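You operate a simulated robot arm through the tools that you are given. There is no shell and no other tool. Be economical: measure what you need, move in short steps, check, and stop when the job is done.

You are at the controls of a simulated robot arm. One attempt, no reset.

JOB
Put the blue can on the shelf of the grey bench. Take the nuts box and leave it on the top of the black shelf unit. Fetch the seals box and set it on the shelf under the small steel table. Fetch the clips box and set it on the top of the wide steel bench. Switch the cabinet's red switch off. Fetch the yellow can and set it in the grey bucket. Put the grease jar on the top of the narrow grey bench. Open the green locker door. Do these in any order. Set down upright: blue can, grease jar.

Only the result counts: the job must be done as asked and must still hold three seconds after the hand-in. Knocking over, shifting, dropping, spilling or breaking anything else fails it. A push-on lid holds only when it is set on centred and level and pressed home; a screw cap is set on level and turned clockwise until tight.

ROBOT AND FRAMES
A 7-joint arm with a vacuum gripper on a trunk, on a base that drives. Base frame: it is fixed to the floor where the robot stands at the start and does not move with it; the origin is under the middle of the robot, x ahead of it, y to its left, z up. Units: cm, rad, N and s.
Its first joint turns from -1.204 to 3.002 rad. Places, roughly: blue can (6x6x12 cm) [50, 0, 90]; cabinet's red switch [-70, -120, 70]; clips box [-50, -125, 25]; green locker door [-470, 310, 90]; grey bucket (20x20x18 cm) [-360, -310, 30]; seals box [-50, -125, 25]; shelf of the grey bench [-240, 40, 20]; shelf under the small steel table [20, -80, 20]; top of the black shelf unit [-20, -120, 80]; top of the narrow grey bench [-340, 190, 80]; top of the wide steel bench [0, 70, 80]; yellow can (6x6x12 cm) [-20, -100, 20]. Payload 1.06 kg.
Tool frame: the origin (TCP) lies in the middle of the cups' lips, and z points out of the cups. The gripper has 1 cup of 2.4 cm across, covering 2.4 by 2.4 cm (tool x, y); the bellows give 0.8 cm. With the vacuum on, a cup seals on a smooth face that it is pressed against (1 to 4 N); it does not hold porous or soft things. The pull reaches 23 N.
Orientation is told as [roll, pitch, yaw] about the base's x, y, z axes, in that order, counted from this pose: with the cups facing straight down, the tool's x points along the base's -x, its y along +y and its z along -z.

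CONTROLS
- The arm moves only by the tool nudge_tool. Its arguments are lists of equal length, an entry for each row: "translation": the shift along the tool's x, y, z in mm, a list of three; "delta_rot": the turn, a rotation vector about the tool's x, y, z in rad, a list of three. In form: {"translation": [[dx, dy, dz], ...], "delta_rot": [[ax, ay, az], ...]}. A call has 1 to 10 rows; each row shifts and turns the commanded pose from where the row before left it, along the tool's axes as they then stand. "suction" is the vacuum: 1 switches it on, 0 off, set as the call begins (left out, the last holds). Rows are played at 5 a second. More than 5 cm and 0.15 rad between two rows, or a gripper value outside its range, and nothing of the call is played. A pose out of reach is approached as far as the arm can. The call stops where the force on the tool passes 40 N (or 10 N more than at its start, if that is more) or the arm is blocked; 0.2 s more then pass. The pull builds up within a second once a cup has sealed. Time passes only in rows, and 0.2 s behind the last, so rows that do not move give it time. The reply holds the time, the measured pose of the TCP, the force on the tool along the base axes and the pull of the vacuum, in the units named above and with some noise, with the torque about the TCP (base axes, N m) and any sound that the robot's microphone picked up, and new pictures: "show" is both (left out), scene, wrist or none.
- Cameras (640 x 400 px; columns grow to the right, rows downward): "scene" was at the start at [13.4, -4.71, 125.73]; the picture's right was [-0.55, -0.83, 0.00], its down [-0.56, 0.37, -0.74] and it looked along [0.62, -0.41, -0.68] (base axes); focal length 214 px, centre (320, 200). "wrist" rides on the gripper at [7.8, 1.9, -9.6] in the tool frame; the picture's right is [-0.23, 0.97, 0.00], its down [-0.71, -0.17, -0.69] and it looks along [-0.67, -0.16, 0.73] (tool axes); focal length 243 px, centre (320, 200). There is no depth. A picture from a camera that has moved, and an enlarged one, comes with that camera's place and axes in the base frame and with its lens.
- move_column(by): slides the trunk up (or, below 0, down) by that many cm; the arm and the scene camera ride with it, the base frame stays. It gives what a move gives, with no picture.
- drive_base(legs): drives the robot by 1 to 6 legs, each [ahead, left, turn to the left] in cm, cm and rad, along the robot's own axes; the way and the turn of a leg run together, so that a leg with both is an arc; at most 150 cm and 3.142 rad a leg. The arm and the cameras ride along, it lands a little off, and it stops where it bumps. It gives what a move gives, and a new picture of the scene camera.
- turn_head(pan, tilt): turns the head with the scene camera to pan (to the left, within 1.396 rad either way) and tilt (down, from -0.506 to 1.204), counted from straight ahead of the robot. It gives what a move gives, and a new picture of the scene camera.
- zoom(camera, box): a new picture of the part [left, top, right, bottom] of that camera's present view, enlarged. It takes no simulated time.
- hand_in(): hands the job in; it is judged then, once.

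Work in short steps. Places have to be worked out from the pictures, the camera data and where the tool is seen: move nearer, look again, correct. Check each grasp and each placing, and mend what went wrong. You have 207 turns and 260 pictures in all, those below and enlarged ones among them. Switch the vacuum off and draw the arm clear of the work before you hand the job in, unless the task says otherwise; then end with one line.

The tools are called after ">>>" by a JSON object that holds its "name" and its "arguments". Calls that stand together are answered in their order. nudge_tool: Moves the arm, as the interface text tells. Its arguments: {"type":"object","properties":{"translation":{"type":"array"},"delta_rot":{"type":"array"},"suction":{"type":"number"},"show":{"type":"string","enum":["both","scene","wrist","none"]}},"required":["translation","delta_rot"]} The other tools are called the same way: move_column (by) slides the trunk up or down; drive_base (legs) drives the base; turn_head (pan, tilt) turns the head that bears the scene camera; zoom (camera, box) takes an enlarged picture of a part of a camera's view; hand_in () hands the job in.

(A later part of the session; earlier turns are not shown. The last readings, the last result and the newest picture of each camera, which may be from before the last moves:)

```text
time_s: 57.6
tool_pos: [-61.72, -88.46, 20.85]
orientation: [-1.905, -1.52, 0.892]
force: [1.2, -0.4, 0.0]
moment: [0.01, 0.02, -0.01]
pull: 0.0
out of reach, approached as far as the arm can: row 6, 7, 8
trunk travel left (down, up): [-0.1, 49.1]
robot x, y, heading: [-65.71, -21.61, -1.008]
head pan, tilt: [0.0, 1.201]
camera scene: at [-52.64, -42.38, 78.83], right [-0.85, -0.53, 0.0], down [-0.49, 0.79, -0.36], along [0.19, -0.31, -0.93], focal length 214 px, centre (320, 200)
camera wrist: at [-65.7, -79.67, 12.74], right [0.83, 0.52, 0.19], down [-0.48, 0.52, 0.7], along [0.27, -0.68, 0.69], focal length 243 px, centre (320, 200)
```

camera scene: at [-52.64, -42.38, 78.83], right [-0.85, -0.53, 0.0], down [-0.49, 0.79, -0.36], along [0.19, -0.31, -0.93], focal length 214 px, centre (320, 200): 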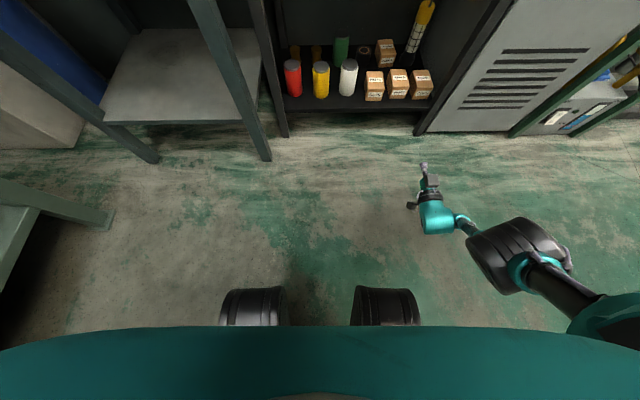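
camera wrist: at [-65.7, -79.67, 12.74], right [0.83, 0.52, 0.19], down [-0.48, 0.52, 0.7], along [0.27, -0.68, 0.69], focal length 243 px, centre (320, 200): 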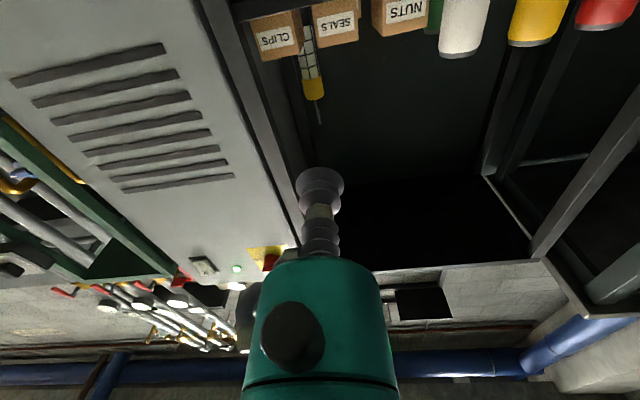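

Horizontal forward reach is about 59 cm at z≈20 with the elbow well outside the shelf. I retract slightly, lower to z 19, and drive so the cup lines up with the NUTS front face.

>>> {"name": "nudge_tool", "arguments": {"translation": [[0, 0, -50], [19, 0, 0]], "delta_rot": [[0, 0, 0], [0, 0, 0]], "show": "none"}}

>>> {"name": "drive_base", "arguments": {"legs": [[0, 12.4, 0], [24.6, 0, 0]]}}

>>> {"name": "nudge_tool", "arguments": {"translation": [[0, 0, 0]], "delta_rot": [[0, 0, 0]], "show": "wrist"}}

```text
time_s: 58.2
tool_pos: [-64.74, -84.19, 18.83]
orientation: [-1.875, -1.519, 0.859]
force: [1.1, -0.3, 0.1]
moment: [0.0, 0.0, 0.06]
pull: 0.1
trunk travel left (down, up): [-0.1, 49.1]
robot x, y, heading: [-65.91, -21.57, -1.014]
head pan, tilt: [0.0, 1.201]
```

```text
time_s: 61.3
tool_pos: [-41.12, -98.85, 19.04]
orientation: [-1.899, -1.519, 0.881]
force: [0.3, -0.8, -1.2]
moment: [-0.01, -0.02, -0.01]
pull: 0.0
trunk travel left (down, up): [-0.1, 49.1]
robot x, y, heading: [-42.07, -36.36, -1.01]
head pan, tilt: [0.0, 1.201]
camera scene: at [-29.02, -57.01, 78.83], right [-0.85, -0.53, 0.0], down [-0.49, 0.79, -0.36], along [0.19, -0.31, -0.93], focal length 214 px, centre (320, 200)
```

scene: 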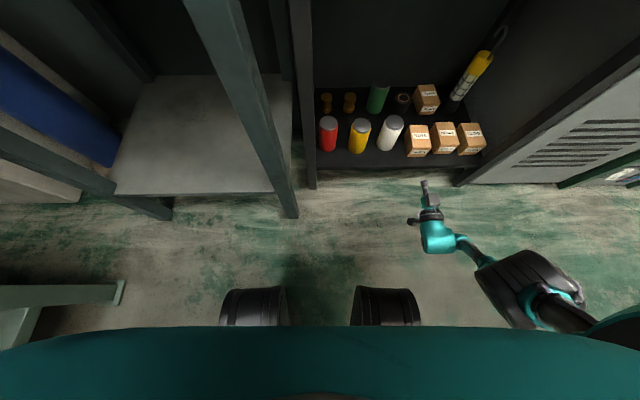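

```text
time_s: 61.7
tool_pos: [-41.34, -98.71, 18.89]
orientation: [-1.89, -1.519, 0.872]
force: [-0.5, 0.5, 0.3]
moment: [0.0, 0.0, -0.01]
pull: 0.1
trunk travel left (down, up): [-0.1, 49.1]
robot x, y, heading: [-42.14, -36.1, -1.011]
head pan, tilt: [0.0, 1.201]
camera wrist: at [-45.03, -89.98, 10.93], right [0.83, 0.52, 0.19], down [-0.48, 0.52, 0.7], along [0.27, -0.68, 0.69], focal length 243 px, centre (320, 200)
```

wrist: 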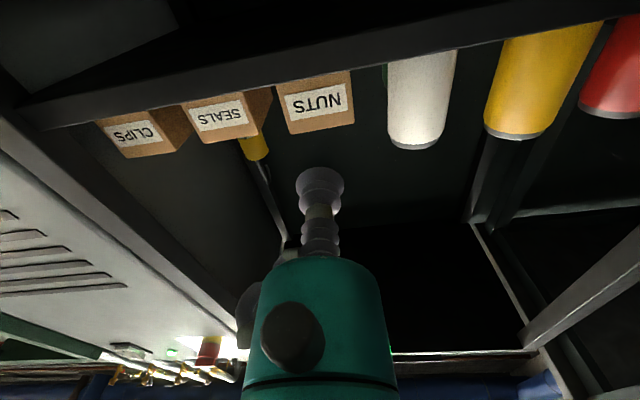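

The cup lines up with the NUTS face (about 11 cm ahead, no lateral error). I advance with suction on, in fine steps at the end.

>>> {"name": "nudge_tool", "arguments": {"translation": [[0, 0, 45], [0, 0, 45], [0, 0, 10], [0, 0, 4], [0, 0, 3], [0, 0, 0]], "delta_rot": [[0, 0, 0], [0, 0, 0], [0, 0, 0], [0, 0, 0], [0, 0, 0], [0, 0, 0]], "suction": 1, "show": "wrist"}}

```text
time_s: 63.1
tool_pos: [-38.22, -103.11, 20.74]
orientation: [-1.896, -1.519, 0.881]
force: [0.1, 0.9, -0.4]
moment: [0.01, 0.03, 0.02]
pull: 0.1
out of reach, approached as far as the arm can: row 1, 2, 3, 5
trunk travel left (down, up): [-0.1, 49.1]
robot x, y, heading: [-41.99, -36.35, -1.013]
head pan, tilt: [0.0, 1.201]
camera wrist: at [-41.95, -94.42, 12.75], right [0.83, 0.52, 0.19], down [-0.48, 0.52, 0.7], along [0.27, -0.68, 0.69], focal length 243 px, centre (320, 200)
```

wrist: 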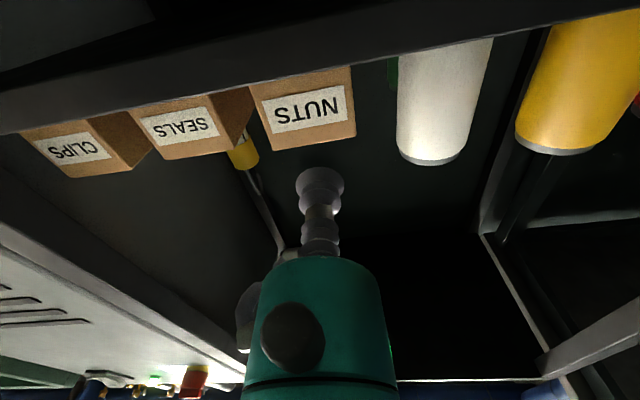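

>>> {"name": "nudge_tool", "arguments": {"translation": [[18, 0, -45], [0, 0, -10]], "delta_rot": [[0, 0, 0], [0, 0, 0]], "show": "none"}}

>>> {"name": "drive_base", "arguments": {"legs": [[8, 0, 0]]}}

>>> {"name": "nudge_tool", "arguments": {"translation": [[0, 0, 5]], "delta_rot": [[0, 0, 0]], "show": "wrist"}}

```text
time_s: 63.7
tool_pos: [-40.89, -98.6, 19.02]
orientation: [-1.902, -1.519, 0.884]
force: [0.5, 1.0, -0.4]
moment: [0.01, 0.02, -0.01]
pull: 0.0
trunk travel left (down, up): [-0.1, 49.1]
robot x, y, heading: [-42.38, -36.1, -1.014]
head pan, tilt: [0.0, 1.201]
```

```text
time_s: 64.8
tool_pos: [-36.82, -105.29, 18.98]
orientation: [-1.896, -1.52, 0.878]
force: [-0.6, 0.0, -0.4]
moment: [-0.01, 0.01, 0.0]
pull: 0.1
trunk travel left (down, up): [-0.1, 49.1]
robot x, y, heading: [-37.94, -42.75, -1.015]
head pan, tilt: [0.0, 1.201]
camera scene: at [-24.89, -63.68, 78.83], right [-0.85, -0.53, 0.0], down [-0.49, 0.79, -0.36], along [0.19, -0.31, -0.93], focal length 214 px, centre (320, 200)
```

scene: 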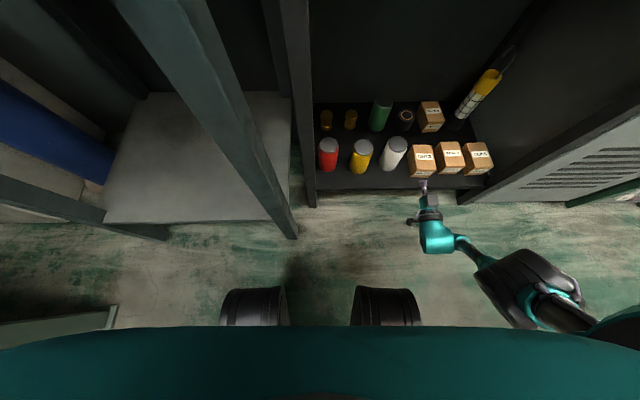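

```text
time_s: 65.2
tool_pos: [-36.37, -105.66, 18.97]
orientation: [-1.895, -1.519, 0.882]
force: [-0.4, 0.3, -0.3]
moment: [0.02, 0.01, 0.02]
pull: 0.1
trunk travel left (down, up): [-0.1, 49.1]
robot x, y, heading: [-38.12, -42.58, -1.016]
head pan, tilt: [0.0, 1.201]
camera wrist: at [-40.3, -96.87, 10.94], right [0.83, 0.52, 0.19], down [-0.48, 0.52, 0.7], along [0.27, -0.68, 0.69], focal length 243 px, centre (320, 200)
```

wrist: 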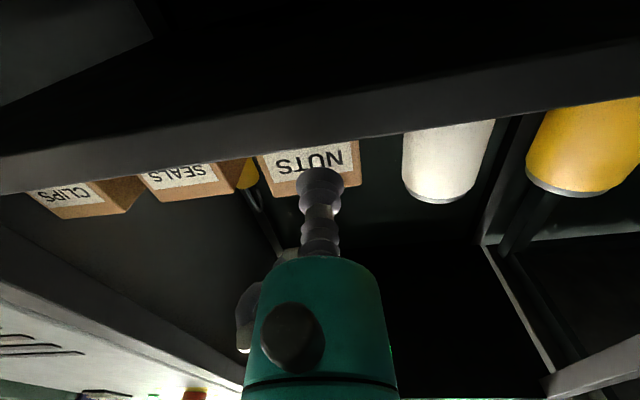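

The cup is nearly at the NUTS face and centred. I press on in small steps.

>>> {"name": "nudge_tool", "arguments": {"translation": [[0, 0, 6], [0, 0, 5], [0, 0, 4], [0, 0, 3], [0, 0, 0], [0, 0, 0]], "delta_rot": [[0, 0, 0], [0, 0, 0], [0, 0, 0], [0, 0, 0], [0, 0, 0], [0, 0, 0]], "show": "wrist"}}

```text
time_s: 66.6
tool_pos: [-35.75, -106.98, 19.16]
orientation: [-1.881, -1.518, 0.864]
force: [0.1, 0.4, -0.7]
moment: [-0.01, 0.0, -0.01]
pull: 0.1
out of reach, approached as far as the arm can: row 3
trunk travel left (down, up): [-0.1, 49.1]
robot x, y, heading: [-37.99, -43.07, -1.013]
head pan, tilt: [0.0, 1.201]
camera wrist: at [-39.55, -98.07, 11.04], right [0.83, 0.52, 0.19], down [-0.48, 0.52, 0.7], along [0.27, -0.68, 0.68], focal length 243 px, centre (320, 200)
```

wrist: 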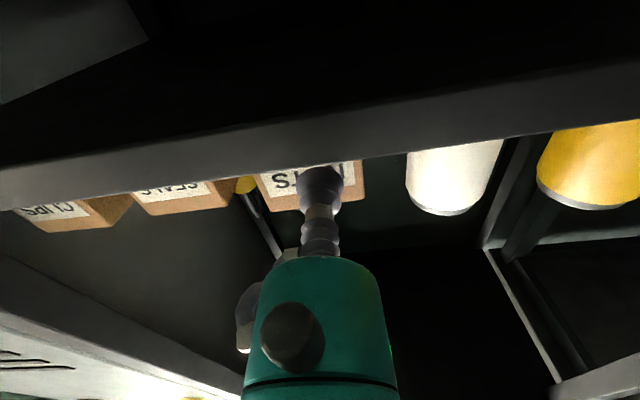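

Not quite touching and at the reach limit; I retract 2 cm, drive 4 cm, then press again.

>>> {"name": "nudge_tool", "arguments": {"translation": [[2, 0, -20]], "delta_rot": [[0, 0, 0]], "show": "none"}}

>>> {"name": "drive_base", "arguments": {"legs": [[2.5, 0, 0]]}}

>>> {"name": "nudge_tool", "arguments": {"translation": [[0, 0, 5], [0, 0, 4], [0, 0, 3], [0, 0, 3], [0, 0, 2], [0, 0, 0], [0, 0, 0]], "delta_rot": [[0, 0, 0], [0, 0, 0], [0, 0, 0], [0, 0, 0], [0, 0, 0], [0, 0, 0], [0, 0, 0]], "show": "wrist"}}

```text
time_s: 67.0
tool_pos: [-36.84, -105.2, 18.66]
orientation: [-1.902, -1.517, 0.883]
force: [-0.5, -0.1, 0.2]
moment: [0.0, -0.01, 0.01]
pull: 0.0
trunk travel left (down, up): [-0.1, 49.1]
robot x, y, heading: [-38.13, -42.44, -1.013]
head pan, tilt: [0.0, 1.201]
```

```text
time_s: 67.8
tool_pos: [-35.45, -107.44, 18.66]
orientation: [-1.877, -1.518, 0.859]
force: [-1.2, 0.0, 0.5]
moment: [0.1, 0.08, 0.06]
pull: 23.6
trunk travel left (down, up): [-0.1, 49.1]
robot x, y, heading: [-36.47, -44.8, -1.015]
head pan, tilt: [0.0, 1.201]
camera scene: at [-23.55, -65.84, 78.82], right [-0.85, -0.53, 0.0], down [-0.49, 0.79, -0.36], along [0.19, -0.31, -0.93], focal length 214 px, centre (320, 200)
```

scene: 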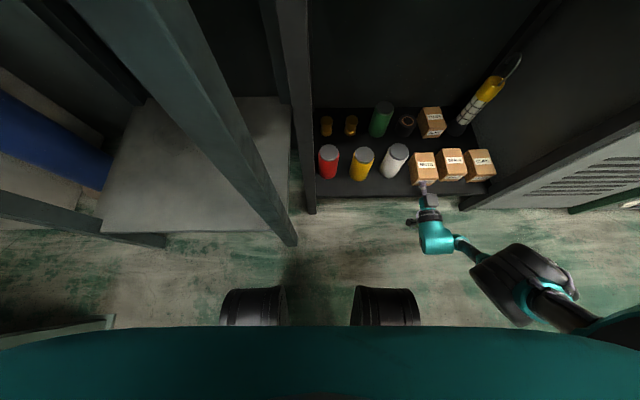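

```text
time_s: 69.4
tool_pos: [-34.57, -108.7, 18.87]
orientation: [-1.869, -1.519, 0.854]
force: [0.7, -0.2, -1.9]
moment: [0.12, 0.04, -0.01]
pull: 22.9
out of reach, approached as far as the arm can: row 5
trunk travel left (down, up): [-0.1, 49.1]
robot x, y, heading: [-36.47, -44.84, -1.015]
head pan, tilt: [0.0, 1.201]
camera wrist: at [-38.43, -99.88, 10.94], right [0.83, 0.52, 0.19], down [-0.48, 0.52, 0.71], along [0.27, -0.68, 0.68], focal length 243 px, centre (320, 200)
```

wrist: 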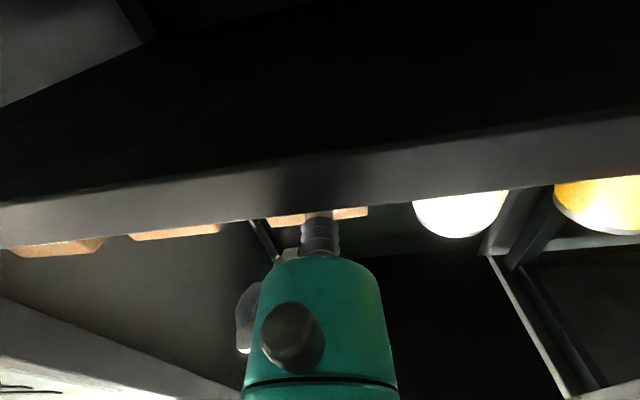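

Sealed (pull 23 N). I lift 3 cm and check the hold.

>>> {"name": "nudge_tool", "arguments": {"translation": [[-10, 0, 0], [-10, 0, 0], [-10, 0, 0], [0, 0, 0]], "delta_rot": [[0, 0, 0], [0, 0, 0], [0, 0, 0], [0, 0, 0]], "show": "both"}}

```text
time_s: 70.4
tool_pos: [-34.45, -108.63, 21.93]
orientation: [-1.867, -1.518, 0.85]
force: [0.4, 0.0, -2.7]
moment: [0.06, 0.05, -0.01]
pull: 22.7
trunk travel left (down, up): [-0.1, 49.1]
robot x, y, heading: [-36.45, -45.22, -1.015]
head pan, tilt: [0.0, 1.201]
camera scene: at [-23.55, -65.84, 78.82], right [-0.85, -0.53, 0.0], down [-0.49, 0.79, -0.36], along [0.19, -0.31, -0.93], focal length 214 px, centre (320, 200)
camera wrist: at [-38.28, -99.82, 13.95], right [0.83, 0.52, 0.19], down [-0.48, 0.52, 0.71], along [0.27, -0.68, 0.68], focal length 243 px, centre (320, 200)
```

scene: 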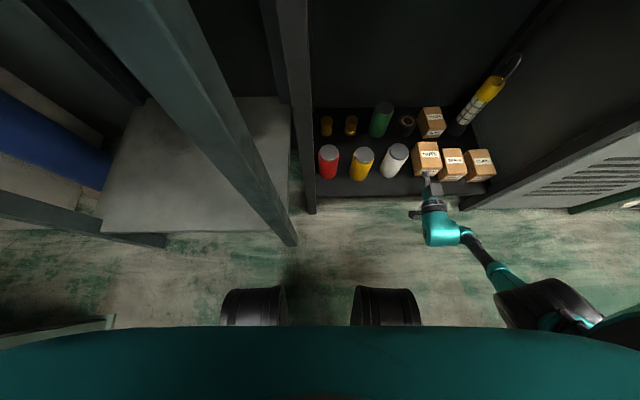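
wrist: 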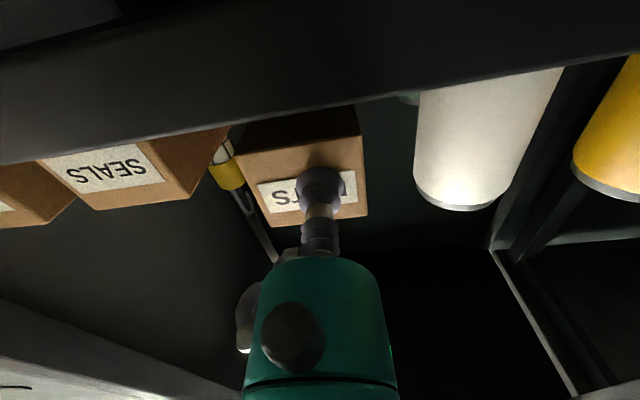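

Held well. I back out 30 cm and raise the trunk.

>>> {"name": "drive_base", "arguments": {"legs": [[-30, 0, 0]]}}

>>> {"name": "move_column", "arguments": {"by": 40}}

>>> {"name": "turn_head", "arguments": {"pan": -0.1, "tilt": 0.75}}

```text
time_s: 72.4
tool_pos: [-50.5, -82.99, 22.06]
orientation: [-1.873, -1.519, 0.857]
force: [0.3, 0.0, -2.5]
moment: [0.1, 0.04, 0.03]
pull: 22.9
trunk travel left (down, up): [-0.1, 49.1]
robot x, y, heading: [-52.59, -19.16, -1.019]
head pan, tilt: [0.0, 1.201]
camera scene: at [-39.5, -40.2, 78.82], right [-0.85, -0.53, 0.0], down [-0.49, 0.79, -0.36], along [0.19, -0.31, -0.93], focal length 214 px, centre (320, 200)
```

scene: 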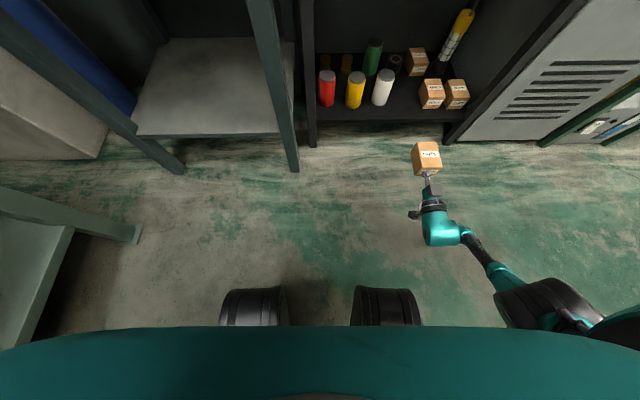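

```text
time_s: 76.3
tool_pos: [-47.66, -87.61, 70.95]
orientation: [-2.884, -1.371, 1.86]
force: [0.6, 0.8, -2.9]
moment: [0.09, 0.05, 0.06]
pull: 22.9
trunk travel left (down, up): [-40.1, 9.1]
robot x, y, heading: [-52.8, -19.53, -1.019]
head pan, tilt: [0.0, 1.201]
```

```text
time_s: 77.2
tool_pos: [-47.55, -87.56, 70.84]
orientation: [-2.885, -1.372, 1.865]
force: [0.2, 0.2, -2.2]
moment: [0.06, 0.03, -0.02]
pull: 22.8
trunk travel left (down, up): [-40.1, 9.1]
robot x, y, heading: [-52.66, -19.31, -1.018]
head pan, tilt: [-0.099, 0.75]
camera scene: at [-44.85, -33.13, 122.84], right [-0.9, -0.44, 0.0], down [-0.3, 0.61, -0.73], along [0.32, -0.66, -0.68], focal length 214 px, centre (320, 200)
```

scene: 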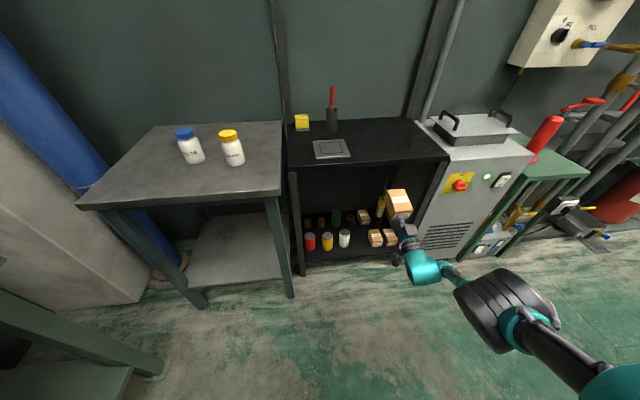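

The arm tilted the tool up a bit while the trunk rose. Shelf-unit top is at z≈79 with free space on its right part. I level the tool and raise it.

>>> {"name": "nudge_tool", "arguments": {"translation": [[-20, 0, 0], [-20, 0, 0], [-40, 0, 0], [-40, 0, 0]], "delta_rot": [[0, 0.095, 0], [0, 0.095, 0], [0, 0, 0], [0, 0, 0]], "show": "both"}}

```text
time_s: 78.2
tool_pos: [-47.62, -86.53, 82.79]
orientation: [-1.592, -1.519, 0.563]
force: [-0.3, -0.1, -1.3]
moment: [0.15, 0.1, -0.01]
pull: 23.0
trunk travel left (down, up): [-40.1, 9.1]
robot x, y, heading: [-52.57, -19.11, -1.015]
head pan, tilt: [-0.099, 0.75]
camera scene: at [-44.85, -33.12, 122.85], right [-0.9, -0.44, 0.0], down [-0.3, 0.61, -0.73], along [0.32, -0.66, -0.68], focal length 214 px, centre (320, 200)
camera wrist: at [-51.43, -77.57, 74.83], right [0.84, 0.51, 0.19], down [-0.47, 0.52, 0.72], along [0.27, -0.69, 0.67], focal length 243 px, centre (320, 200)
```

scene: 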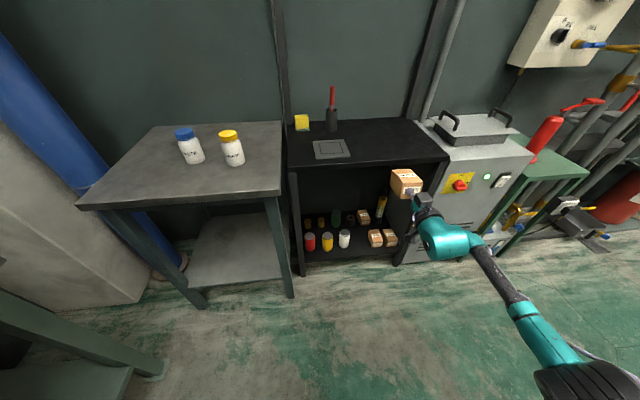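
wrist: 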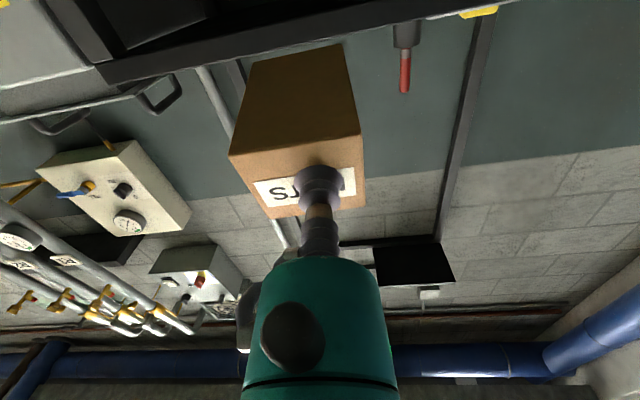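

>>> {"name": "nudge_tool", "arguments": {"translation": [[-45, 0, 0]], "delta_rot": [[0, 0, 0]], "show": "none"}}

>>> {"name": "drive_base", "arguments": {"legs": [[0, -7, 0], [25, 0, 0]]}}

>>> {"name": "zoom", "arguments": {"camera": "scene", "box": [270, 40, 510, 200]}}

```text
time_s: 78.6
tool_pos: [-47.25, -86.43, 87.41]
orientation: [-1.594, -1.521, 0.57]
force: [0.4, 0.7, -2.4]
moment: [0.12, 0.11, 0.05]
pull: 22.7
trunk travel left (down, up): [-40.1, 9.1]
robot x, y, heading: [-52.28, -19.4, -1.017]
head pan, tilt: [-0.099, 0.75]
```

```text
time_s: 81.3
tool_pos: [-39.96, -111.66, 87.41]
orientation: [-1.609, -1.519, 0.579]
force: [-0.2, -0.1, -2.0]
moment: [0.13, 0.05, -0.03]
pull: 22.5
trunk travel left (down, up): [-40.1, 9.1]
robot x, y, heading: [-45.18, -44.74, -1.014]
head pan, tilt: [-0.099, 0.75]
camera scene: at [-37.53, -58.44, 122.84], right [-0.9, -0.44, 0.0], down [-0.3, 0.61, -0.73], along [0.32, -0.66, -0.68], focal length 214 px, centre (320, 200)
```

scene: 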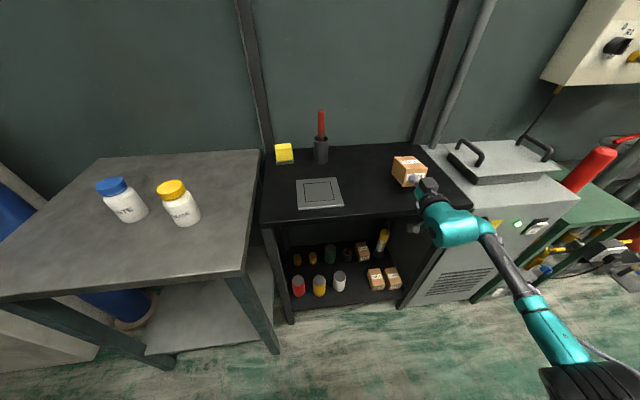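

```text
2.50 times, centred on (390, 120) of scene
camera zoom: at [-37.53, -58.44, 122.84], right [-0.9, -0.44, 0.0], down [-0.3, 0.61, -0.73], along [0.32, -0.66, -0.68], focal length 536 px, centre (145, 400)
```

zoom: 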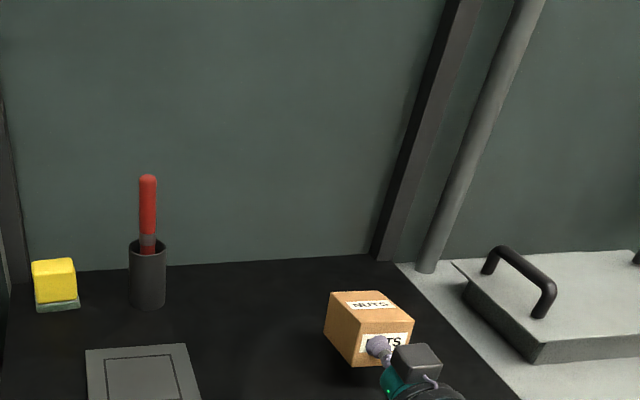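

The box hangs over clear space on the unit's top. I lower it until it touches.

>>> {"name": "nudge_tool", "arguments": {"translation": [[40, 0, 0], [10, 0, 0], [5, 0, 0], [4, 0, 0], [0, 0, 0]], "delta_rot": [[0, 0, 0], [0, 0, 0], [0, 0, 0], [0, 0, 0], [0, 0, 0]], "show": "scene"}}

```text
time_s: 82.5
tool_pos: [-40.35, -111.64, 81.75]
orientation: [-1.677, -1.52, 0.648]
force: [-2.1, 2.9, 12.7]
moment: [0.13, 0.09, 0.02]
pull: 23.0
trunk travel left (down, up): [-40.1, 9.1]
robot x, y, heading: [-45.41, -44.11, -1.019]
head pan, tilt: [-0.099, 0.75]
camera scene: at [-37.58, -58.23, 122.88], right [-0.9, -0.44, 0.0], down [-0.3, 0.61, -0.73], along [0.32, -0.66, -0.68], focal length 214 px, centre (320, 200)
```

scene: 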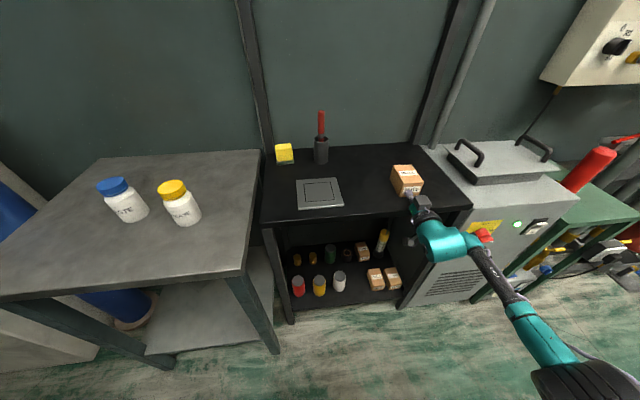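

Contact at z≈81.7. I ease off 3 mm, release, and withdraw straight back.

>>> {"name": "nudge_tool", "arguments": {"translation": [[-3, 0, 0], [0, 0, 0], [0, 0, 0], [0, 0, 0], [0, 0, -10], [0, 0, -30], [0, 0, -40]], "delta_rot": [[0, 0, 0], [0, 0, 0], [0, 0, 0], [0, 0, 0], [0, 0, 0], [0, 0, 0], [0, 0, 0]], "suction": 0, "show": "scene"}}

```text
time_s: 84.1
tool_pos: [-44.31, -104.99, 81.9]
orientation: [-1.636, -1.52, 0.606]
force: [0.4, 0.2, -0.5]
moment: [0.0, 0.01, -0.06]
pull: 0.1
trunk travel left (down, up): [-40.1, 9.1]
robot x, y, heading: [-45.36, -44.56, -1.019]
head pan, tilt: [-0.099, 0.75]
camera scene: at [-37.57, -58.35, 122.86], right [-0.9, -0.44, 0.0], down [-0.3, 0.61, -0.73], along [0.32, -0.66, -0.68], focal length 214 px, centre (320, 200)
```

scene: 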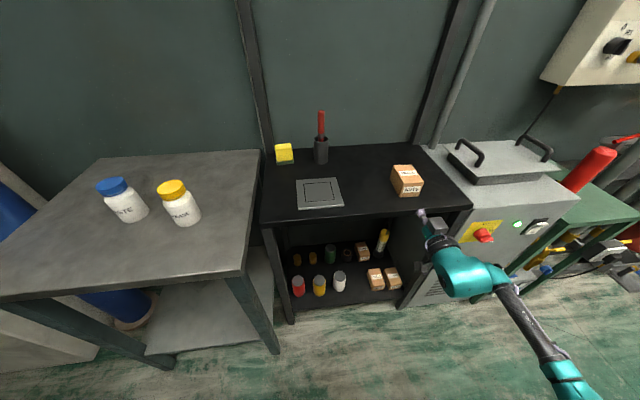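

NUTS is placed. The cabinet switch is nearby at this height, so I look at it closely.

>>> {"name": "zoom", "arguments": {"camera": "scene", "box": [440, 190, 580, 280]}}

>>> {"name": "drive_base", "arguments": {"legs": [[-15, 0, 0]]}}

>>> {"name": "turn_head", "arguments": {"pan": -0.5, "tilt": 0.7}}

>>> {"name": "zoom", "arguments": {"camera": "scene", "box": [330, 130, 470, 220]}}

```text
4.44 times, centred on (510, 235) of scene
camera zoom: at [-37.57, -58.35, 122.86], right [-0.9, -0.44, 0.0], down [-0.3, 0.61, -0.73], along [0.32, -0.66, -0.68], focal length 953 px, centre (-524, 44)
```

zoom: 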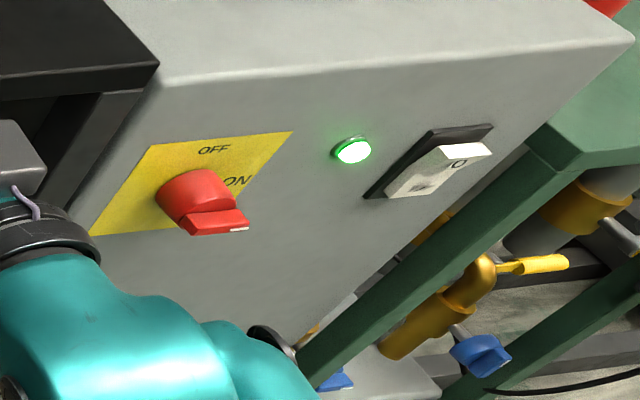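

```text
time_s: 85.5
tool_pos: [-52.0, -92.34, 81.97]
orientation: [-1.633, -1.519, 0.608]
force: [0.1, -1.1, 0.1]
moment: [-0.01, 0.02, 0.03]
pull: 0.1
trunk travel left (down, up): [-40.1, 9.1]
robot x, y, heading: [-52.94, -31.78, -1.013]
head pan, tilt: [-0.099, 0.75]
camera scene: at [-45.34, -45.7, 122.86], right [-0.9, -0.44, 0.0], down [-0.3, 0.61, -0.73], along [0.32, -0.66, -0.68], focal length 214 px, centre (320, 200)
```

scene: 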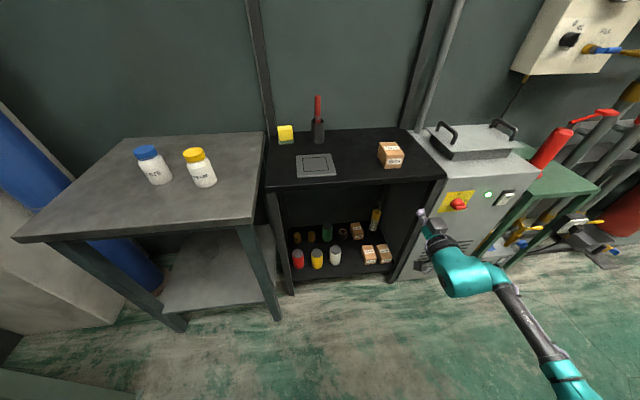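

```text
time_s: 86.3
tool_pos: [-52.13, -92.34, 81.88]
orientation: [-1.624, -1.521, 0.598]
force: [-0.1, 0.5, 0.0]
moment: [0.01, 0.0, 0.0]
pull: 0.0
trunk travel left (down, up): [-40.1, 9.1]
robot x, y, heading: [-53.18, -31.61, -1.021]
head pan, tilt: [-0.499, 0.7]
camera scene: at [-48.48, -46.79, 123.28], right [-1.0, -0.06, 0.0], down [-0.04, 0.64, -0.76], along [0.04, -0.76, -0.64], focal length 214 px, centre (320, 200)
```

scene: 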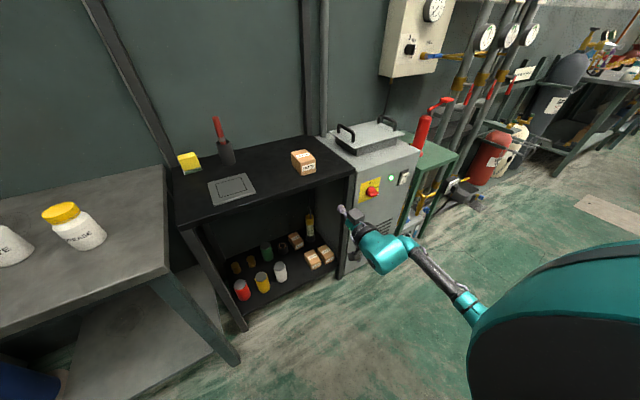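

```text
4.44 times, centred on (400, 175) of scene
camera zoom: at [-48.48, -46.79, 123.28], right [-1.0, -0.06, 0.0], down [-0.04, 0.64, -0.76], along [0.04, -0.76, -0.64], focal length 953 px, centre (-36, 311)
```

zoom: 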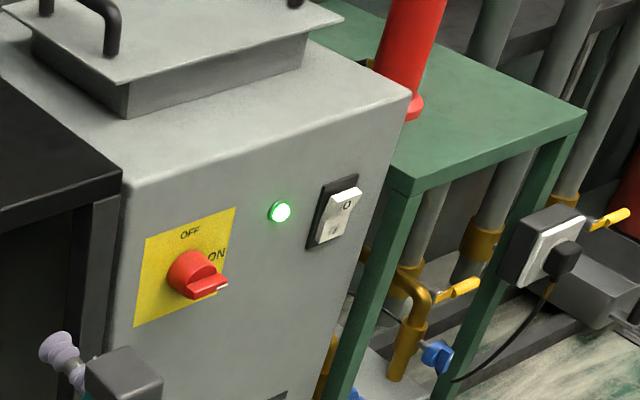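

The rotary switch points right at ON, with OFF at top; centre ≈(-66.9,-124.4,65). I'll push its lever tip up in an arc with the cup. I lower the trunk and shift right to line up.

>>> {"name": "move_column", "arguments": {"by": -20}}

>>> {"name": "drive_base", "arguments": {"legs": [[-5, -31, 0]]}}

>>> {"name": "turn_head", "arguments": {"pan": 0.0, "tilt": 0.6}}

```text
time_s: 88.5
tool_pos: [-51.96, -92.5, 62.04]
orientation: [-1.635, -1.521, 0.608]
force: [-0.4, -0.5, -0.4]
moment: [0.0, -0.01, 0.0]
pull: 0.1
trunk travel left (down, up): [-20.1, 29.1]
robot x, y, heading: [-53.24, -31.76, -1.013]
head pan, tilt: [-0.499, 0.7]
```

```text
time_s: 91.8
tool_pos: [-80.51, -104.22, 61.82]
orientation: [-1.621, -1.52, 0.6]
force: [-0.1, -0.4, 0.0]
moment: [-0.02, -0.01, -0.02]
pull: 0.1
trunk travel left (down, up): [-20.1, 29.1]
robot x, y, heading: [-81.78, -43.44, -1.013]
head pan, tilt: [-0.499, 0.7]
camera scene: at [-74.36, -63.08, 102.93], right [-1.0, -0.06, 0.0], down [-0.04, 0.64, -0.76], along [0.05, -0.76, -0.64], focal length 214 px, centre (320, 200)
```

scene: 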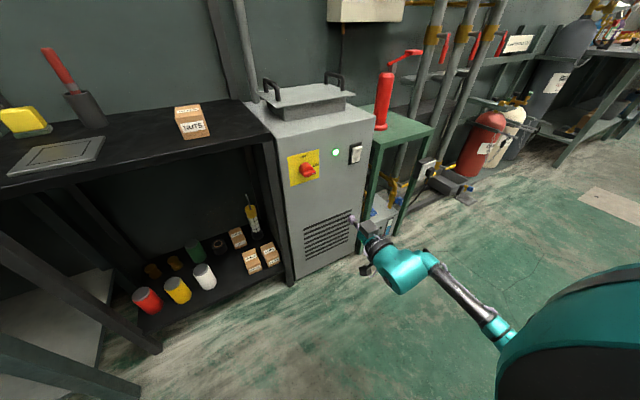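

```text
time_s: 92.7
tool_pos: [-80.39, -104.3, 61.85]
orientation: [-1.621, -1.519, 0.599]
force: [0.6, -0.2, -0.5]
moment: [0.01, -0.03, 0.01]
pull: 0.1
trunk travel left (down, up): [-20.1, 29.1]
robot x, y, heading: [-81.52, -43.33, -1.011]
head pan, tilt: [0.0, 0.6]
camera scene: at [-70.19, -62.09, 103.8], right [-0.85, -0.53, 0.0], down [-0.3, 0.48, -0.82], along [0.44, -0.7, -0.57], focal length 214 px, centre (320, 200)
```

scene: 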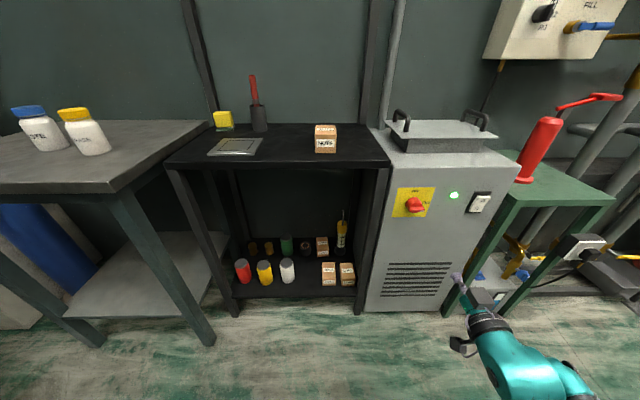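

>>> {"name": "zoom", "arguments": {"camera": "scene", "box": [370, 170, 514, 260]}}

>>> {"name": "zoom", "arguments": {"camera": "wrist", "box": [0, 0, 640, 400]}}

```text
4.44 times, centred on (442, 215) of scene
camera zoom: at [-70.19, -62.09, 103.8], right [-0.85, -0.53, 0.0], down [-0.3, 0.48, -0.82], along [0.44, -0.7, -0.57], focal length 953 px, centre (-222, 133)
```

zoom: 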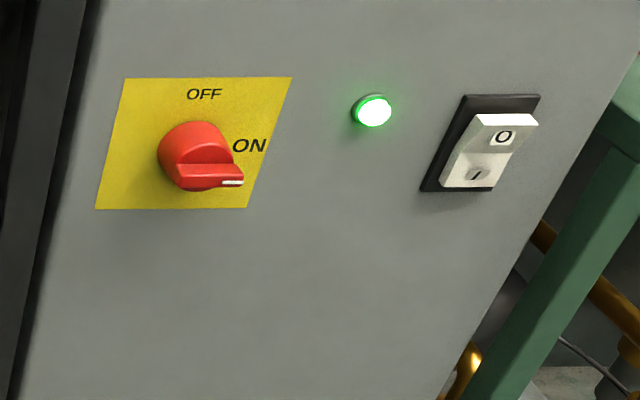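

```text
1.00 times, centred on (320, 200) of wrist (not enlarged: the box is as wide or as high as the picture)
camera zoom: at [-84.33, -95.32, 54.0], right [0.84, 0.51, 0.19], down [-0.47, 0.52, 0.71], along [0.27, -0.69, 0.67], focal length 243 px, centre (320, 200)
```

zoom: 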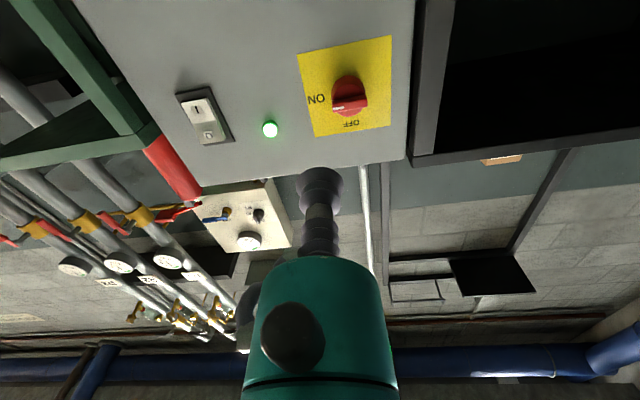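

Centre of the knob: l≈-121, z≈65.8, panel at n≈-70; the lever tip is about 2.4 cm to the right. I drive in 16 cm so the cup ends just below and in front of the lever.

>>> {"name": "drive_base", "arguments": {"legs": [[16, 0, 0]]}}

>>> {"name": "zoom", "arguments": {"camera": "scene", "box": [320, 200, 560, 350]}}

>>> {"name": "zoom", "arguments": {"camera": "wrist", "box": [200, 0, 500, 240]}}

```text
time_s: 94.1
tool_pos: [-72.06, -117.73, 61.83]
orientation: [-1.621, -1.521, 0.596]
force: [0.5, -0.4, 0.0]
moment: [0.02, 0.01, -0.01]
pull: 0.0
trunk travel left (down, up): [-20.1, 29.1]
robot x, y, heading: [-73.22, -57.34, -1.009]
head pan, tilt: [0.0, 0.6]
camera scene: at [-61.77, -75.57, 103.8], right [-0.85, -0.53, 0.0], down [-0.3, 0.48, -0.83], along [0.44, -0.7, -0.56], focal length 214 px, centre (320, 200)
```

scene: 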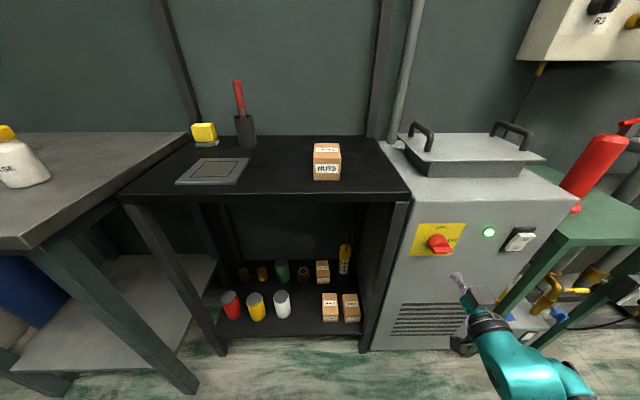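

```text
2.67 times, centred on (440, 275) of scene
camera zoom: at [-61.77, -75.57, 103.8], right [-0.85, -0.53, 0.0], down [-0.3, 0.48, -0.83], along [0.44, -0.7, -0.56], focal length 572 px, centre (0, 0)
```

zoom: 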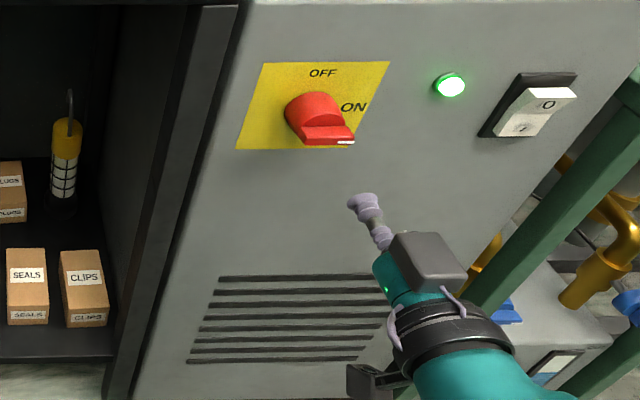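

```text
1.67 times, centred on (350, 120) of wrist
camera zoom: at [-75.96, -108.79, 54.0], right [0.84, 0.51, 0.19], down [-0.47, 0.52, 0.71], along [0.27, -0.69, 0.67], focal length 404 px, centre (270, 333)
```

zoom: 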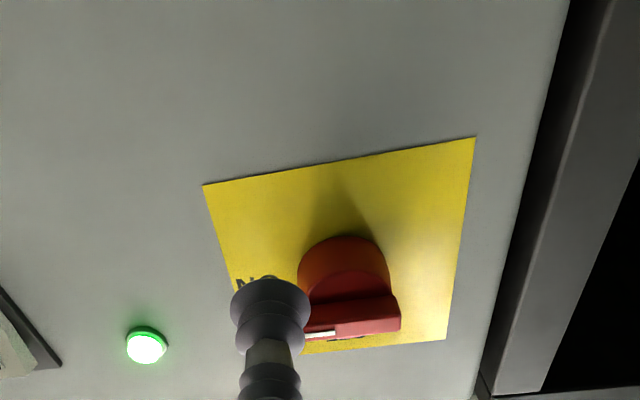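

Refined: lever front at n≈-65.4, axis at l≈-120.9, z≈66. I advance beneath the lever tip and start the upward arc.

>>> {"name": "nudge_tool", "arguments": {"translation": [[0, 9, 23], [0, 0, 23], [-20, 0, 0], [-2, 0, 0], [-5, -4, 0], [-6, -3, 0], [-7, -1, 0]], "delta_rot": [[0, 0, 0], [0, 0, 0], [0, 0, 0], [0, 0, 0], [0, 0, 0], [0, 0, 0], [0, 0, 0]], "show": "wrist"}}

>>> {"name": "zoom", "arguments": {"camera": "scene", "box": [380, 200, 540, 300]}}

```text
time_s: 95.7
tool_pos: [-69.27, -121.35, 66.13]
orientation: [-1.691, -1.52, 0.67]
force: [-1.8, 0.9, 1.1]
moment: [-0.02, 0.02, 0.03]
pull: 0.1
trunk travel left (down, up): [-20.1, 29.1]
robot x, y, heading: [-73.52, -57.03, -1.015]
head pan, tilt: [0.0, 0.6]
camera wrist: at [-73.19, -112.49, 58.1], right [0.84, 0.51, 0.19], down [-0.48, 0.52, 0.71], along [0.27, -0.68, 0.68], focal length 243 px, centre (320, 200)
```

wrist: 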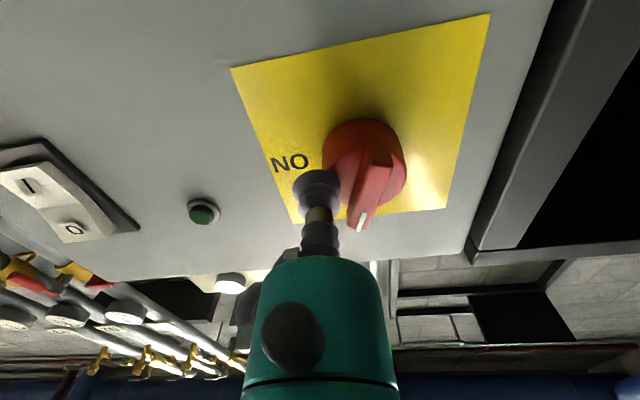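

```text
4.00 times, centred on (460, 250) of scene
camera zoom: at [-61.75, -75.55, 103.81], right [-0.85, -0.53, 0.0], down [-0.3, 0.48, -0.83], along [0.44, -0.7, -0.56], focal length 858 px, centre (-240, 0)
```

zoom: 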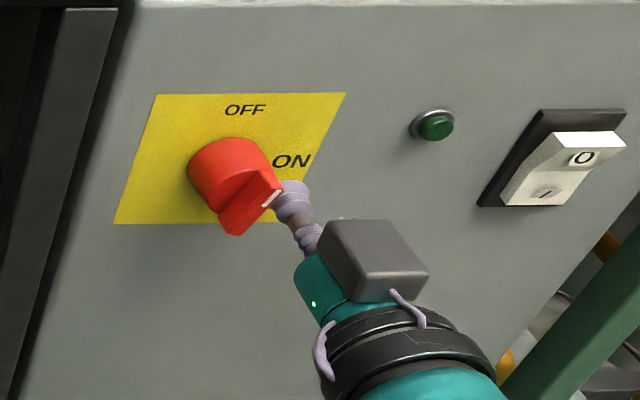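

The lever is turning (about 55°) and the light has gone out. I continue the arc to straight up.

>>> {"name": "nudge_tool", "arguments": {"translation": [[-6, 1, 0], [-6, 3, 0], [-5, 4, 0], [-3, 4, 0]], "delta_rot": [[0, 0, 0], [0, 0, 0], [0, 0, 0], [0, 0, 0]], "show": "wrist"}}

>>> {"name": "zoom", "arguments": {"camera": "scene", "box": [380, 200, 540, 300]}}

```text
time_s: 96.7
tool_pos: [-68.62, -121.09, 67.58]
orientation: [-1.555, -1.519, 0.526]
force: [-17.2, -7.4, -6.8]
moment: [-0.16, 0.07, 0.1]
pull: 0.1
trunk travel left (down, up): [-20.1, 29.1]
robot x, y, heading: [-73.14, -57.03, -1.016]
head pan, tilt: [0.0, 0.6]
camera wrist: at [-72.46, -112.07, 59.74], right [0.84, 0.51, 0.18], down [-0.47, 0.52, 0.72], along [0.27, -0.69, 0.67], focal length 243 px, centre (320, 200)
```

wrist: 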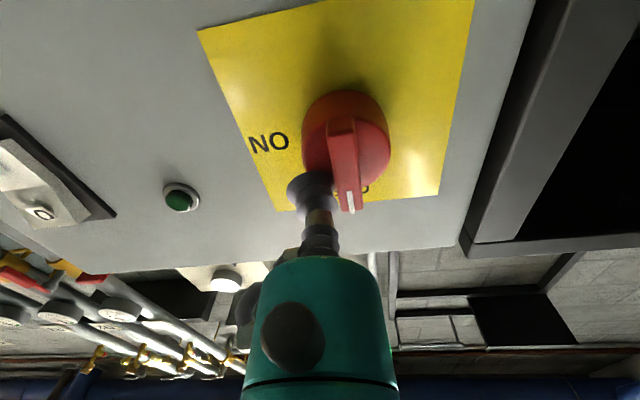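

```text
4.00 times, centred on (460, 250) of scene
camera zoom: at [-61.93, -75.69, 103.79], right [-0.85, -0.53, 0.0], down [-0.3, 0.48, -0.82], along [0.44, -0.7, -0.57], focal length 858 px, centre (-240, 0)
```

zoom: 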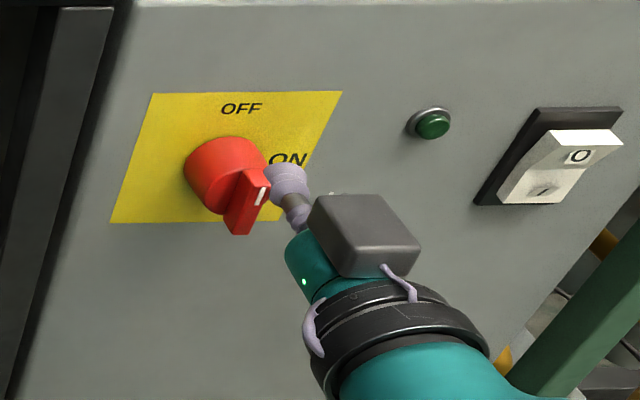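

The lever now points up at OFF against its stop, and the light is off. I ease off to the right and withdraw.

>>> {"name": "nudge_tool", "arguments": {"translation": [[0, -15, 0], [0, 0, -40], [0, 0, -40]], "delta_rot": [[0, 0, 0], [0, 0, 0], [0, 0, 0]], "show": "none"}}

>>> {"name": "zoom", "arguments": {"camera": "scene", "box": [380, 200, 540, 300]}}

```text
time_s: 97.5
tool_pos: [-73.52, -114.65, 67.84]
orientation: [-1.627, -1.52, 0.605]
force: [0.1, -0.6, -0.2]
moment: [0.03, 0.01, 0.0]
pull: 0.0
trunk travel left (down, up): [-20.1, 29.1]
robot x, y, heading: [-73.36, -57.6, -1.018]
head pan, tilt: [0.0, 0.6]
```

```text
4.00 times, centred on (460, 250) of scene
camera zoom: at [-61.76, -75.56, 103.8], right [-0.85, -0.53, 0.0], down [-0.3, 0.48, -0.83], along [0.44, -0.7, -0.56], focal length 858 px, centre (-240, 0)
```

zoom: 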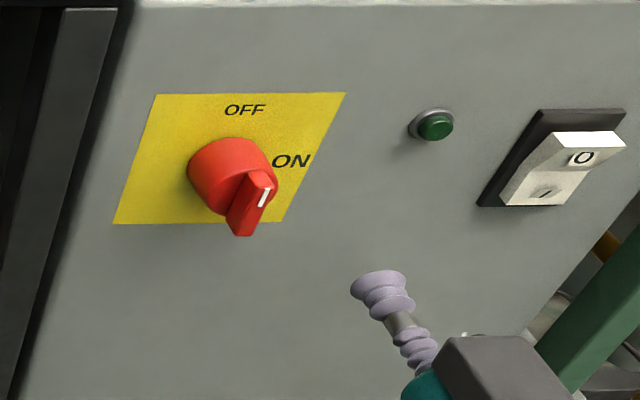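

Switch done. Next the SEALS box: back off, lower the trunk and the arm to z≈19, and shift left.

>>> {"name": "drive_base", "arguments": {"legs": [[-22, 0, 0], [0, 27, 0]]}}

>>> {"name": "move_column", "arguments": {"by": -20}}

>>> {"name": "nudge_tool", "arguments": {"translation": [[50, 0, 0], [50, 0, 0], [50, 0, 0], [50, 0, 0], [50, 0, 0], [38, 0, 0]], "delta_rot": [[0, 0, 0], [0, 0, 0], [0, 0, 0], [0, 0, 0], [0, 0, 0], [0, 0, 0]], "show": "wrist"}}

```text
time_s: 101.8
tool_pos: [-62.2, -81.83, 67.91]
orientation: [-1.62, -1.519, 0.599]
force: [0.2, -0.9, -0.2]
moment: [0.01, 0.04, -0.04]
pull: 0.0
trunk travel left (down, up): [-20.1, 29.1]
robot x, y, heading: [-62.44, -24.47, -1.008]
head pan, tilt: [0.0, 0.6]
camera scene: at [-50.48, -42.63, 103.8], right [-0.85, -0.53, 0.0], down [-0.3, 0.48, -0.83], along [0.44, -0.7, -0.56], focal length 214 px, centre (320, 200)
```

scene: 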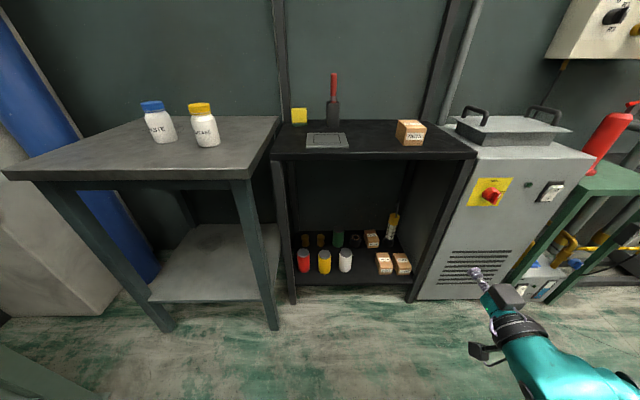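

```text
time_s: 104.0
tool_pos: [-62.27, -81.83, 47.73]
orientation: [-1.62, -1.519, 0.599]
force: [-0.4, 0.3, 0.1]
moment: [-0.03, 0.01, 0.0]
pull: 0.0
trunk travel left (down, up): [-0.1, 49.1]
robot x, y, heading: [-62.38, -24.29, -1.007]
head pan, tilt: [0.0, 0.6]
```

```text
time_s: 105.3
tool_pos: [-63.66, -82.47, 19.19]
orientation: [-1.666, -1.52, 0.645]
force: [0.1, -0.3, 0.2]
moment: [0.0, 0.0, 0.0]
pull: 0.1
trunk travel left (down, up): [-0.1, 49.1]
robot x, y, heading: [-61.85, -24.14, -1.011]
head pan, tilt: [0.0, 0.6]
camera wrist: at [-67.44, -73.5, 11.29], right [0.84, 0.51, 0.19], down [-0.48, 0.52, 0.71], along [0.27, -0.68, 0.68], focal length 243 px, centre (320, 200)
```

wrist: 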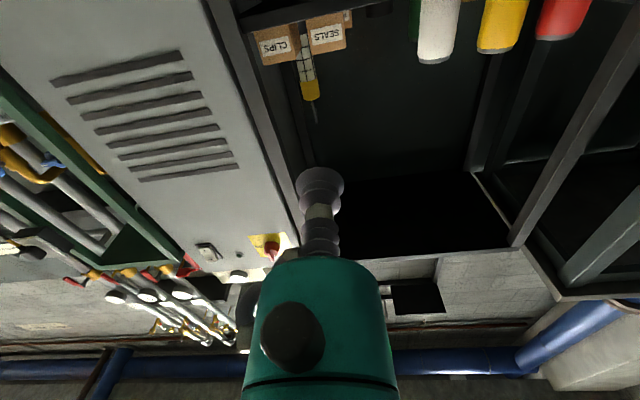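

SEALS face at about (-43.0,-113.7,19.3). I drive in 34 cm with 1 cm left.

>>> {"name": "drive_base", "arguments": {"legs": [[34, 1.0, 0]]}}

>>> {"name": "nudge_tool", "arguments": {"translation": [[0, 0, 0]], "delta_rot": [[0, 0, 0]], "show": "wrist"}}

```text
time_s: 107.6
tool_pos: [-44.99, -110.78, 19.2]
orientation: [-1.617, -1.521, 0.593]
force: [0.3, -0.1, 0.4]
moment: [-0.01, 0.04, -0.01]
pull: 0.1
trunk travel left (down, up): [-0.1, 49.1]
robot x, y, heading: [-43.43, -52.65, -1.019]
head pan, tilt: [0.0, 0.6]
camera scene: at [-28.34, -76.41, 83.29], right [-0.85, -0.53, 0.0], down [-0.3, 0.48, -0.83], along [0.44, -0.7, -0.56], focal length 214 px, centre (320, 200)
```

scene: 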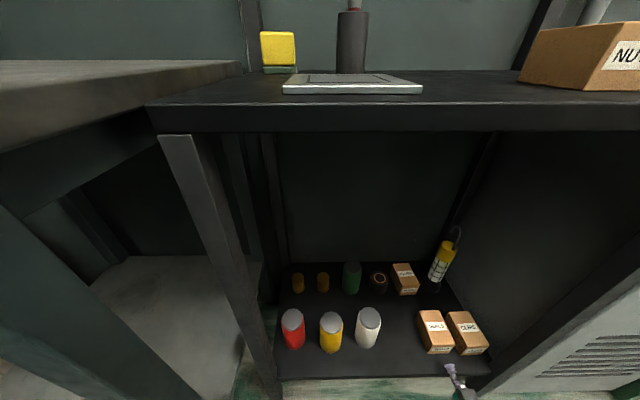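

```text
time_s: 108.0
tool_pos: [-45.0, -110.93, 19.18]
orientation: [-1.615, -1.52, 0.59]
force: [-0.6, -0.5, -0.1]
moment: [0.01, 0.0, 0.01]
pull: 0.1
trunk travel left (down, up): [-0.1, 49.1]
robot x, y, heading: [-43.07, -53.06, -1.019]
head pan, tilt: [0.0, 0.6]
camera wrist: at [-48.77, -101.86, 11.27], right [0.84, 0.51, 0.19], down [-0.47, 0.52, 0.71], along [0.27, -0.69, 0.67], focal length 243 px, centre (320, 200)
```

wrist: 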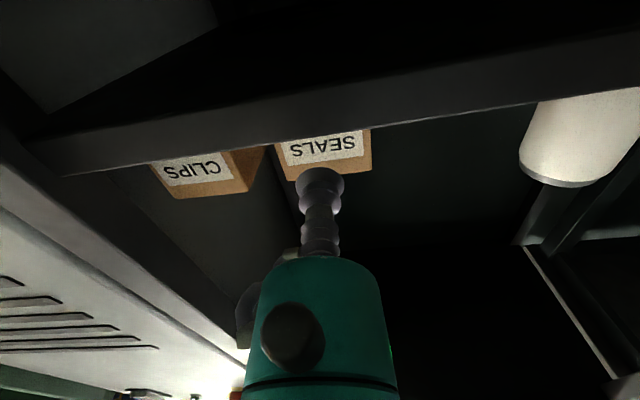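

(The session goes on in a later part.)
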